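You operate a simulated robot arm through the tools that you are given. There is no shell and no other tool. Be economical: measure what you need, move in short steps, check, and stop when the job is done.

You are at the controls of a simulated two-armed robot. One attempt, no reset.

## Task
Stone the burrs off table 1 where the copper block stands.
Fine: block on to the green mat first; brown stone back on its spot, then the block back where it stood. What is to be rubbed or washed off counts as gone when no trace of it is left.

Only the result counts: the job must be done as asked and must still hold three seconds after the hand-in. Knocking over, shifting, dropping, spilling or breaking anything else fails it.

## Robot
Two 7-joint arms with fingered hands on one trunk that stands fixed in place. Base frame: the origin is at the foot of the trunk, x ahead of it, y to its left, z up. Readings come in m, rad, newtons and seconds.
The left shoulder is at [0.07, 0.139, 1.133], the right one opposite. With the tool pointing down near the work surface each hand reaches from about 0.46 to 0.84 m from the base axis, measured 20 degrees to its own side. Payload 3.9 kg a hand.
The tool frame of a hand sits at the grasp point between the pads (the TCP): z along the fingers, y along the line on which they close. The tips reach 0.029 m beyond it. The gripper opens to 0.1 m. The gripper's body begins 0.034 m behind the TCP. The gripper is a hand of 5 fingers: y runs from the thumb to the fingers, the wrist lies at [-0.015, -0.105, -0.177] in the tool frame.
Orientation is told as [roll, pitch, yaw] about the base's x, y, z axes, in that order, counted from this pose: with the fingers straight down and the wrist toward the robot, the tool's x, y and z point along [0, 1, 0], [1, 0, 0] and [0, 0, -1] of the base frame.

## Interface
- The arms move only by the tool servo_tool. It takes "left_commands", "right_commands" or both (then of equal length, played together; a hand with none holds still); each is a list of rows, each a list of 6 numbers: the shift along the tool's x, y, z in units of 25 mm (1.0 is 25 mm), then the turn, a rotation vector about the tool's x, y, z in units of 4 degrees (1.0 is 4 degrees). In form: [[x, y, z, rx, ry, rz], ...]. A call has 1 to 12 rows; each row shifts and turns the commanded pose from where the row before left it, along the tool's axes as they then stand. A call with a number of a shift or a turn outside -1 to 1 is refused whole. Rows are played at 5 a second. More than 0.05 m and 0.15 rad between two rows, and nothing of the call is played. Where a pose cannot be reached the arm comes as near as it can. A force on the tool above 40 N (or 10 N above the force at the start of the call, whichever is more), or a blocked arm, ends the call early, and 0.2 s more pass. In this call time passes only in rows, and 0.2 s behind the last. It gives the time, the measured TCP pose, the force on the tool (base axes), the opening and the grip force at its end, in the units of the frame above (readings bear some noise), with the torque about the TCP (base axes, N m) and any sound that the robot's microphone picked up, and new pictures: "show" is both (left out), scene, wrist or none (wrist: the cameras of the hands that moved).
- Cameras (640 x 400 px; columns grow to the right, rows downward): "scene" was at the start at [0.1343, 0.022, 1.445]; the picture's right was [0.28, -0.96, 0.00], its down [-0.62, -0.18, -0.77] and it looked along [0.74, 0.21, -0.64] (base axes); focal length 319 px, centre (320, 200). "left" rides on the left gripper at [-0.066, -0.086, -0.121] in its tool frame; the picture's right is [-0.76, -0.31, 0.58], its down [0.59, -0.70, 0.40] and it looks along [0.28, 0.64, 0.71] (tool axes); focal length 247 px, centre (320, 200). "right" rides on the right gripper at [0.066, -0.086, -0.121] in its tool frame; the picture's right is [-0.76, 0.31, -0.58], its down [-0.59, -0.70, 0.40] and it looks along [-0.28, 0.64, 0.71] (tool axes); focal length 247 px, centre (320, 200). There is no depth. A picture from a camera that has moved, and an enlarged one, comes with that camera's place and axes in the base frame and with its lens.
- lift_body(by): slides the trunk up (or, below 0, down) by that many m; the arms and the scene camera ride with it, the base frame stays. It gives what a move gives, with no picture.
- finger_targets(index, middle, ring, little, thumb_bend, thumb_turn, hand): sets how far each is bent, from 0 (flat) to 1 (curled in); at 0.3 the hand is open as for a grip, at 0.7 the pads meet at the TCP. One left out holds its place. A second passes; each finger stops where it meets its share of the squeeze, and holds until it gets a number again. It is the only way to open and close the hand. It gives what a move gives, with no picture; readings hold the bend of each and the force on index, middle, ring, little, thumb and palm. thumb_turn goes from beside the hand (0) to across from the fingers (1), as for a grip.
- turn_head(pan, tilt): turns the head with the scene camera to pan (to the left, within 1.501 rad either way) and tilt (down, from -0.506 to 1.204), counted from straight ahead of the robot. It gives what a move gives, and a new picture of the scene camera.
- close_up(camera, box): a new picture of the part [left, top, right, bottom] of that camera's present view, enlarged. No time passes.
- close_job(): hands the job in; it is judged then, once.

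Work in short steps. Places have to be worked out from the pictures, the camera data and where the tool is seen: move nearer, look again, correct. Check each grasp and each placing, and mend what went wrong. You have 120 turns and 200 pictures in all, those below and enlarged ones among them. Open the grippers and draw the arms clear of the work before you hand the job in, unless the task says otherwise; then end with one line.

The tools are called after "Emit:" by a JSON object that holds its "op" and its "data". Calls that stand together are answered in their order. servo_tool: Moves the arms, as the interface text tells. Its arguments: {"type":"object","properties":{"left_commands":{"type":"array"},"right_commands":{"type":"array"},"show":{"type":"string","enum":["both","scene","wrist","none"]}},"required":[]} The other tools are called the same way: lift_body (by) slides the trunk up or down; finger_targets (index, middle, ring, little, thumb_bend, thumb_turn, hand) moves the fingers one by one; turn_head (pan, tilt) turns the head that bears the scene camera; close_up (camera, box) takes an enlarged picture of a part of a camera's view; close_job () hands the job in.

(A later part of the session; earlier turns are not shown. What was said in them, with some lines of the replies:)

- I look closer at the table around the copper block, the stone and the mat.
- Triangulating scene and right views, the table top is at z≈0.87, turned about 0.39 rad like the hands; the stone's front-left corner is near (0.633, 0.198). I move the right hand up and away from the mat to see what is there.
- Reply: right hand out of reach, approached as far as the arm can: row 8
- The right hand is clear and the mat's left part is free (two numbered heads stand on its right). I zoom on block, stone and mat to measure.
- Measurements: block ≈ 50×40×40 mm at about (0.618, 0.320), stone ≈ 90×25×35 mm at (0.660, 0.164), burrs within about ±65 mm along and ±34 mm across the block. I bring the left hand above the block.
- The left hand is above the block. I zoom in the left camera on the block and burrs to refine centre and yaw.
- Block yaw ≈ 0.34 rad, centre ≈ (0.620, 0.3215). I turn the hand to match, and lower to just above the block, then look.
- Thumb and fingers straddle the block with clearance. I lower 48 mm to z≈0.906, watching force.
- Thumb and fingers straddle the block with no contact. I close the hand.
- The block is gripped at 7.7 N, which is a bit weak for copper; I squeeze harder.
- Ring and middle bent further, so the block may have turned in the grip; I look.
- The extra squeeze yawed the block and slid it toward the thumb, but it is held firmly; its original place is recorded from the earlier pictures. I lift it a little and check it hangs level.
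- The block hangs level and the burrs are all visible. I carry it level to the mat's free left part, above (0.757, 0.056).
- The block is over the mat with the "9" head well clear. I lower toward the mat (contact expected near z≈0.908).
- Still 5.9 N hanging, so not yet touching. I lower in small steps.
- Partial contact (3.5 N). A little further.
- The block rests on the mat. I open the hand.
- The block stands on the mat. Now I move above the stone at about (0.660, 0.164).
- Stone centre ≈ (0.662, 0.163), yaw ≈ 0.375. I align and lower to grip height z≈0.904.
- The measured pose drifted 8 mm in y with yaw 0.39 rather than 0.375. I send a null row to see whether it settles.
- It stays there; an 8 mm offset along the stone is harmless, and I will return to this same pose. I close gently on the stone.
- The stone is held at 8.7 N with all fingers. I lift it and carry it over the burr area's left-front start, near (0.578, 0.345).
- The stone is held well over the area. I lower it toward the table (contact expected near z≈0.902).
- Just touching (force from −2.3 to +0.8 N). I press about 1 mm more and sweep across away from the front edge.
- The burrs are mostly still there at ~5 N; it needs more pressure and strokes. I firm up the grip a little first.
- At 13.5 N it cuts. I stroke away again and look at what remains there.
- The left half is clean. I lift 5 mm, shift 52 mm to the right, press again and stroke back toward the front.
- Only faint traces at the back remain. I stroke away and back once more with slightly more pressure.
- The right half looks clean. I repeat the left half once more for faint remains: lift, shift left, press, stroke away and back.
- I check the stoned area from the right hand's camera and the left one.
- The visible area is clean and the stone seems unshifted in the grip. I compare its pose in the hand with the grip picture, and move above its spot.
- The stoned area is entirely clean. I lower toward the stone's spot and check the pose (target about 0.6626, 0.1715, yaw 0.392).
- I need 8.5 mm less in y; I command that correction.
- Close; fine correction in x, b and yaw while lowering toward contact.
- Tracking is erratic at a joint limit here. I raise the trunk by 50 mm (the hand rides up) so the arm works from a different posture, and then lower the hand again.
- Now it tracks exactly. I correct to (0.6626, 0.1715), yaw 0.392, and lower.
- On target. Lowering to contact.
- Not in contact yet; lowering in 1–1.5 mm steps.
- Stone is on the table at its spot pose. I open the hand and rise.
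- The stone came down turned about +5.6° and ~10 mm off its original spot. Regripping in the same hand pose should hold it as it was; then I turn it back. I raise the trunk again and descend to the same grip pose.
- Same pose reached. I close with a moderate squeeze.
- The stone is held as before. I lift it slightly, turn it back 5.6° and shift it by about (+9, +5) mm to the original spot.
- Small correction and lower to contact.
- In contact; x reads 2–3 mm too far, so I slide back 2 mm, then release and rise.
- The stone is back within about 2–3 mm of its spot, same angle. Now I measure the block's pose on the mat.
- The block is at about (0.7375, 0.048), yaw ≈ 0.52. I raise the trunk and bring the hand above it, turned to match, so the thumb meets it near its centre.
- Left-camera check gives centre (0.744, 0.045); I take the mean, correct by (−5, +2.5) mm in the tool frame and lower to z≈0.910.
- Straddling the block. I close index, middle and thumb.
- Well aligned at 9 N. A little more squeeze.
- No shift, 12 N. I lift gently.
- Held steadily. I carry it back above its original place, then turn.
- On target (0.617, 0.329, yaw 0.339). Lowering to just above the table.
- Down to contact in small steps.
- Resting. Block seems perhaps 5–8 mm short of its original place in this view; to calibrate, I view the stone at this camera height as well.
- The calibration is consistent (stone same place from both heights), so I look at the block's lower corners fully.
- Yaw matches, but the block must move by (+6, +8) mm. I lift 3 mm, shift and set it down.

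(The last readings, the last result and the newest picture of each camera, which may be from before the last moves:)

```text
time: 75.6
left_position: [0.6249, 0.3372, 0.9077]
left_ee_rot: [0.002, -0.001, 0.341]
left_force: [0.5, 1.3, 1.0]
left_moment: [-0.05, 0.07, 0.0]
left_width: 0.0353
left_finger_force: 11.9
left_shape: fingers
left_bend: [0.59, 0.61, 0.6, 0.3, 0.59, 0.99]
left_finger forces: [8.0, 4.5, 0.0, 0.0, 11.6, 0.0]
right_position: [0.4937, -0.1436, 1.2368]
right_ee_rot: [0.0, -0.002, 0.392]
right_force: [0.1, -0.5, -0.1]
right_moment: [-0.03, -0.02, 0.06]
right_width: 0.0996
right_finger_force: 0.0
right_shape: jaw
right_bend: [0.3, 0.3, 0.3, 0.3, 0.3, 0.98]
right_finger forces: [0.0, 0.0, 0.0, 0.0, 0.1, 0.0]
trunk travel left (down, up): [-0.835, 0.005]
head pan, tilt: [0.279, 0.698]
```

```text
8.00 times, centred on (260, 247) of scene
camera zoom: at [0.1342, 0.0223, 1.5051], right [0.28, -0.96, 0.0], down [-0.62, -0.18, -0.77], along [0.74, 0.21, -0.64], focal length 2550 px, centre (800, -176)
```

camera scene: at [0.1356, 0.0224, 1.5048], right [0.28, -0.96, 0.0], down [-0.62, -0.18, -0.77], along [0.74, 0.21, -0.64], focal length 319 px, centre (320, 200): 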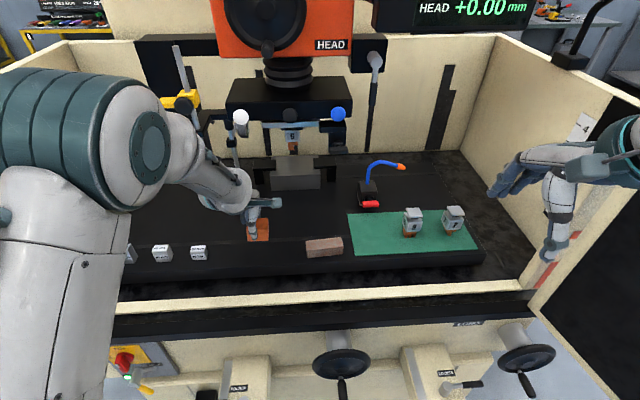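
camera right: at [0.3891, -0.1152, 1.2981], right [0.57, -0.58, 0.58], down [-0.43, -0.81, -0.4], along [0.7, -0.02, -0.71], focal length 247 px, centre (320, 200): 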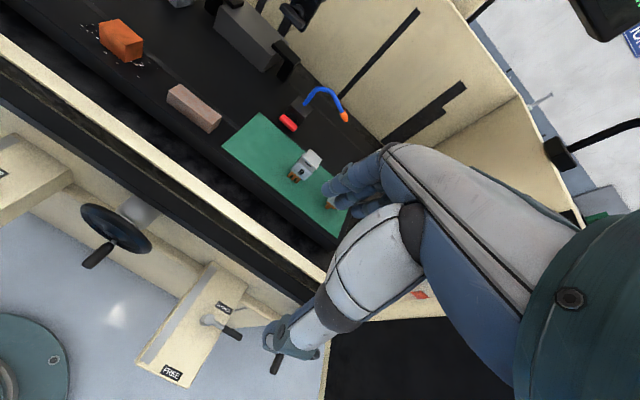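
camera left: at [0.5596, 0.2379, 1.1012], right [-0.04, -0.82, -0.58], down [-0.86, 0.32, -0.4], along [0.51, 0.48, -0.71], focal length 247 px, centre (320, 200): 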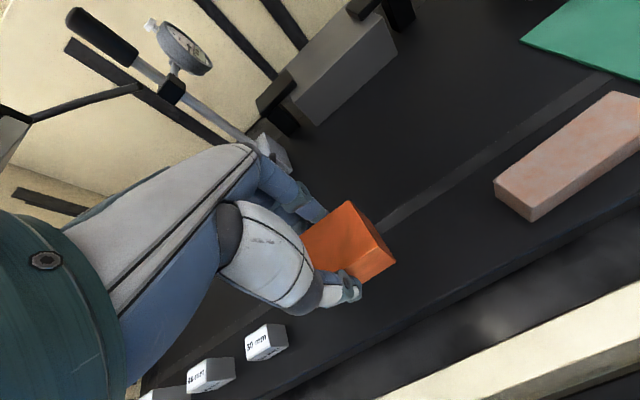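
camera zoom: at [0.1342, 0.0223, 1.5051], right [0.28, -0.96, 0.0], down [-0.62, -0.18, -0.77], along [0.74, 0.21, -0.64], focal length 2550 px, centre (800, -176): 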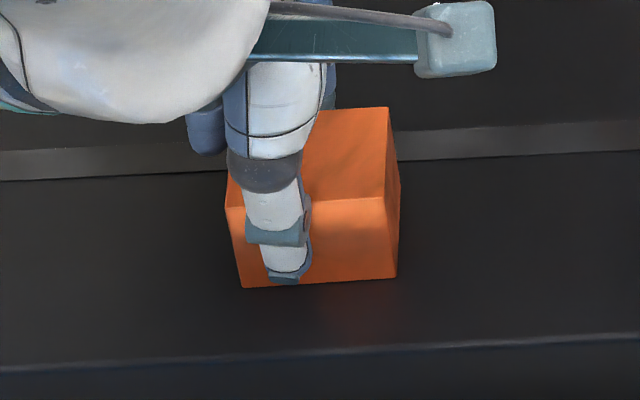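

Corners now match the original within about 1 mm. I release and rise.

Emit:
{"op": "finger_targets", "data": {"hand": "left", "index": 0.3, "middle": 0.3, "ring": 0.3, "little": 0.3, "thumb_bend": 0.3}}

Emit:
{"op": "servo_tool", "data": {"left_commands": [[0, 0, -0.5, 0, 0, 0], [0, 0, -1, 0, 0, 0], [0, 0, -1, 0, 0, 0], [0, 0, -1, 0, 0, 0], [0, 0, -1, 0, 0, 0], [0.5, -0.7, -1, 0, 0, 0], [0.9, -0.8, -1, 0, 0, 0], [0.9, -0.8, -1, 0, 0, 0], [0.9, -0.8, 0, 0, 0, 0], [0.9, -0.8, 0, 0, 0, 0], [0.9, -0.8, 0, 0, 0, 0], [0.9, -0.8, 0, 0, 0, 0]], "show": "none"}}

Emit:
{"op": "lift_body", "data": {"by": -0.06}}

Emit:
{"op": "close_up", "data": {"camera": "scene", "box": [220, 205, 300, 255]}}

Emit:
{"op": "close_up", "data": {"camera": "scene", "box": [0, 0, 640, 400]}}

Emit:
{"op": "close_up", "data": {"camera": "right", "box": [70, 10, 230, 140]}}

```text
time: 76.6
left_position: [0.6245, 0.3361, 0.9071]
left_ee_rot: [0.001, -0.001, 0.342]
left_force: [0.3, 0.1, 0.1]
left_moment: [-0.01, 0.01, 0.0]
left_width: 0.0985
left_finger_force: 0.2
left_shape: fingers
left_bend: [0.3, 0.3, 0.3, 0.3, 0.3, 0.96]
left_finger forces: [0.0, 0.0, 0.1, 0.0, 0.0, 0.0]
right_position: [0.4926, -0.143, 1.2376]
right_ee_rot: [-0.001, -0.003, 0.39]
right_force: [-0.1, -0.2, 1.1]
right_moment: [0.01, -0.04, -0.01]
right_width: 0.1
right_finger_force: 0.0
right_shape: jaw
right_bend: [0.3, 0.3, 0.3, 0.3, 0.3, 0.98]
right_finger forces: [0.1, 0.0, 0.1, 0.1, 0.0, 0.1]
trunk travel left (down, up): [-0.835, 0.005]
head pan, tilt: [0.279, 0.698]
```

```text
time: 79.2
left_position: [0.4436, 0.4317, 1.096]
left_ee_rot: [0.0, 0.0, 0.342]
left_force: [0.0, -0.6, -0.5]
left_moment: [0.0, -0.02, 0.02]
left_width: 0.0985
left_finger_force: 0.0
left_shape: fingers
left_bend: [0.3, 0.3, 0.3, 0.3, 0.3, 0.96]
left_finger forces: [0.0, 0.0, 0.1, 0.0, 0.1, 0.0]
right_position: [0.4917, -0.1418, 1.2386]
right_ee_rot: [0.001, -0.001, 0.391]
right_force: [-0.3, 1.0, -0.2]
right_moment: [-0.01, -0.02, -0.05]
right_width: 0.0998
right_finger_force: 0.1
right_shape: jaw
right_bend: [0.3, 0.3, 0.3, 0.3, 0.3, 0.98]
right_finger forces: [0.0, 0.0, 0.0, 0.0, 0.1, 0.0]
trunk travel left (down, up): [-0.835, 0.005]
head pan, tilt: [0.279, 0.698]
```

```text
time: 80.2
left_position: [0.4458, 0.4304, 1.0342]
left_ee_rot: [0.002, 0.001, 0.341]
left_force: [0.2, 1.4, -0.7]
left_moment: [0.01, 0.03, 0.01]
left_width: 0.0986
left_finger_force: 0.1
left_shape: fingers
left_bend: [0.3, 0.3, 0.3, 0.3, 0.3, 0.96]
left_finger forces: [0.1, 0.0, 0.1, 0.0, 0.0, 0.0]
right_position: [0.4927, -0.1426, 1.1775]
right_ee_rot: [0.0, -0.001, 0.39]
right_force: [-0.3, -0.9, 0.4]
right_moment: [-0.01, 0.03, -0.02]
right_width: 0.0996
right_finger_force: 0.2
right_shape: jaw
right_bend: [0.3, 0.3, 0.3, 0.3, 0.3, 0.98]
right_finger forces: [0.1, 0.0, 0.0, 0.0, 0.1, 0.0]
trunk travel left (down, up): [-0.775, 0.065]
head pan, tilt: [0.279, 0.698]
```

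```text
8.00 times, centred on (260, 230) of scene
camera zoom: at [0.134, 0.022, 1.445], right [0.28, -0.96, 0.0], down [-0.62, -0.18, -0.77], along [0.74, 0.21, -0.64], focal length 2550 px, centre (800, -40)
```

zoom: 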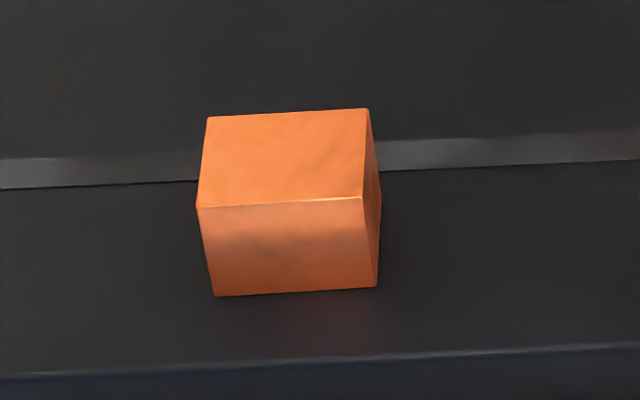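

```text
1.00 times, centred on (320, 200) of scene (not enlarged: the box is as wide or as high as the picture)
camera zoom: at [0.134, 0.022, 1.445], right [0.28, -0.96, 0.0], down [-0.62, -0.18, -0.77], along [0.74, 0.21, -0.64], focal length 319 px, centre (320, 200)
```

zoom: 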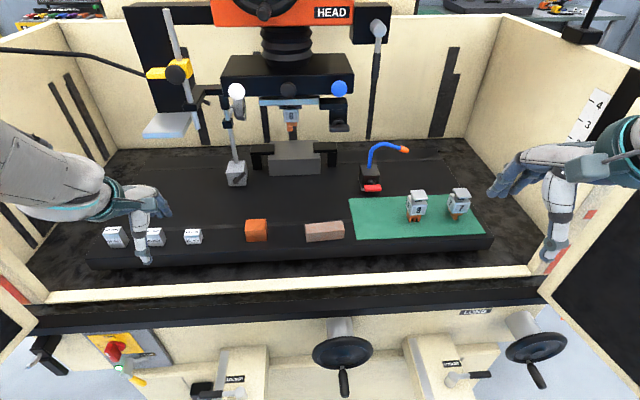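

```text
3.08 times, centred on (150, 75) of right
camera zoom: at [0.3887, -0.1151, 1.2983], right [0.57, -0.58, 0.58], down [-0.43, -0.81, -0.4], along [0.7, -0.02, -0.71], focal length 760 px, centre (843, 585)
```

zoom: 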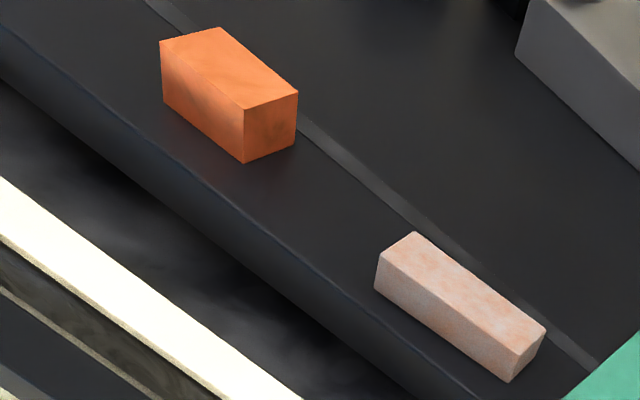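

The block matches its original place within ~1 mm, the stone within ~3 mm, and no burr is left. I raise the left hand a bit more so it is clear.

Emit:
{"op": "servo_tool", "data": {"left_commands": [[0, 0, -1, 0, 0, 0], [0, 0, -1, 0, 0, 0], [0, 0, -0.8, 0, 0, 0]], "show": "scene"}}

Emit:
{"op": "close_up", "data": {"camera": "scene", "box": [80, 180, 360, 280]}}

```text
time: 81.0
left_position: [0.4438, 0.4287, 1.1038]
left_ee_rot: [0.001, 0.001, 0.34]
left_force: [0.1, 0.3, 0.3]
left_moment: [0.02, -0.04, 0.02]
left_width: 0.0984
left_finger_force: 0.1
left_shape: fingers
left_bend: [0.3, 0.3, 0.3, 0.3, 0.3, 0.96]
left_finger forces: [0.0, 0.0, 0.0, 0.0, 0.1, 0.1]
right_position: [0.4939, -0.1422, 1.1788]
right_ee_rot: [0.0, -0.001, 0.391]
right_force: [-0.2, 0.8, -1.0]
right_moment: [-0.01, 0.03, -0.05]
right_width: 0.0998
right_finger_force: 0.1
right_shape: jaw
right_bend: [0.3, 0.3, 0.3, 0.3, 0.3, 0.98]
right_finger forces: [0.1, 0.0, 0.1, 0.0, 0.0, 0.0]
trunk travel left (down, up): [-0.775, 0.065]
head pan, tilt: [0.279, 0.698]
camera scene: at [0.1342, 0.0217, 1.445], right [0.28, -0.96, 0.0], down [-0.62, -0.18, -0.77], along [0.74, 0.21, -0.64], focal length 319 px, centre (320, 200)
```

scene: 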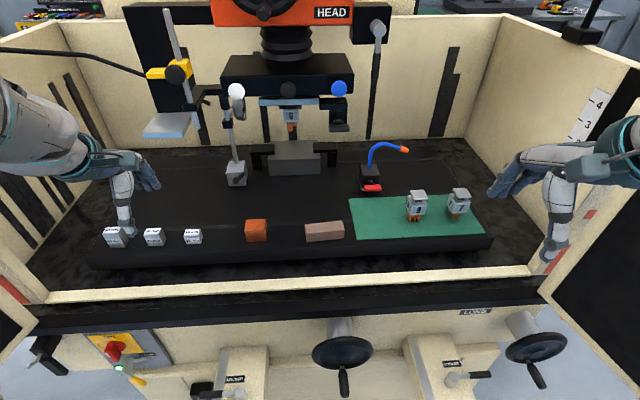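

```text
2.29 times, centred on (220, 230) of scene
camera zoom: at [0.1342, 0.0217, 1.445], right [0.28, -0.96, 0.0], down [-0.62, -0.18, -0.77], along [0.74, 0.21, -0.64], focal length 728 px, centre (549, 131)
```

zoom: 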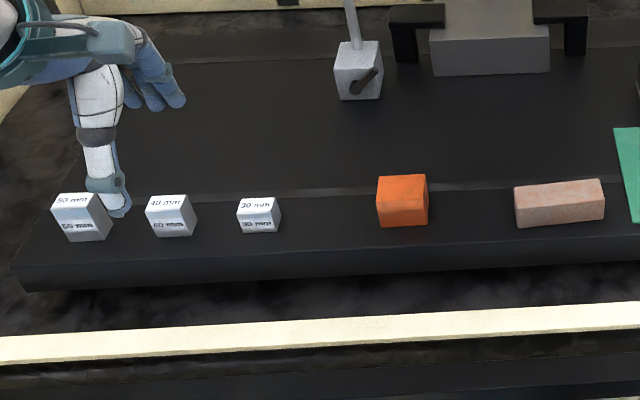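

Everything is in place, the table is clean, and both hands are open and clear. I hand in.

Emit:
{"op": "close_job", "data": {}}

```text
The job is handed in.
```

The burrs are off table 1 with no trace left in the camera views. The copper block is back where it stood to within about 1 mm, and the brown stone is about 3 mm off its spot. Nothing else was moved, and both hands are open and clear.
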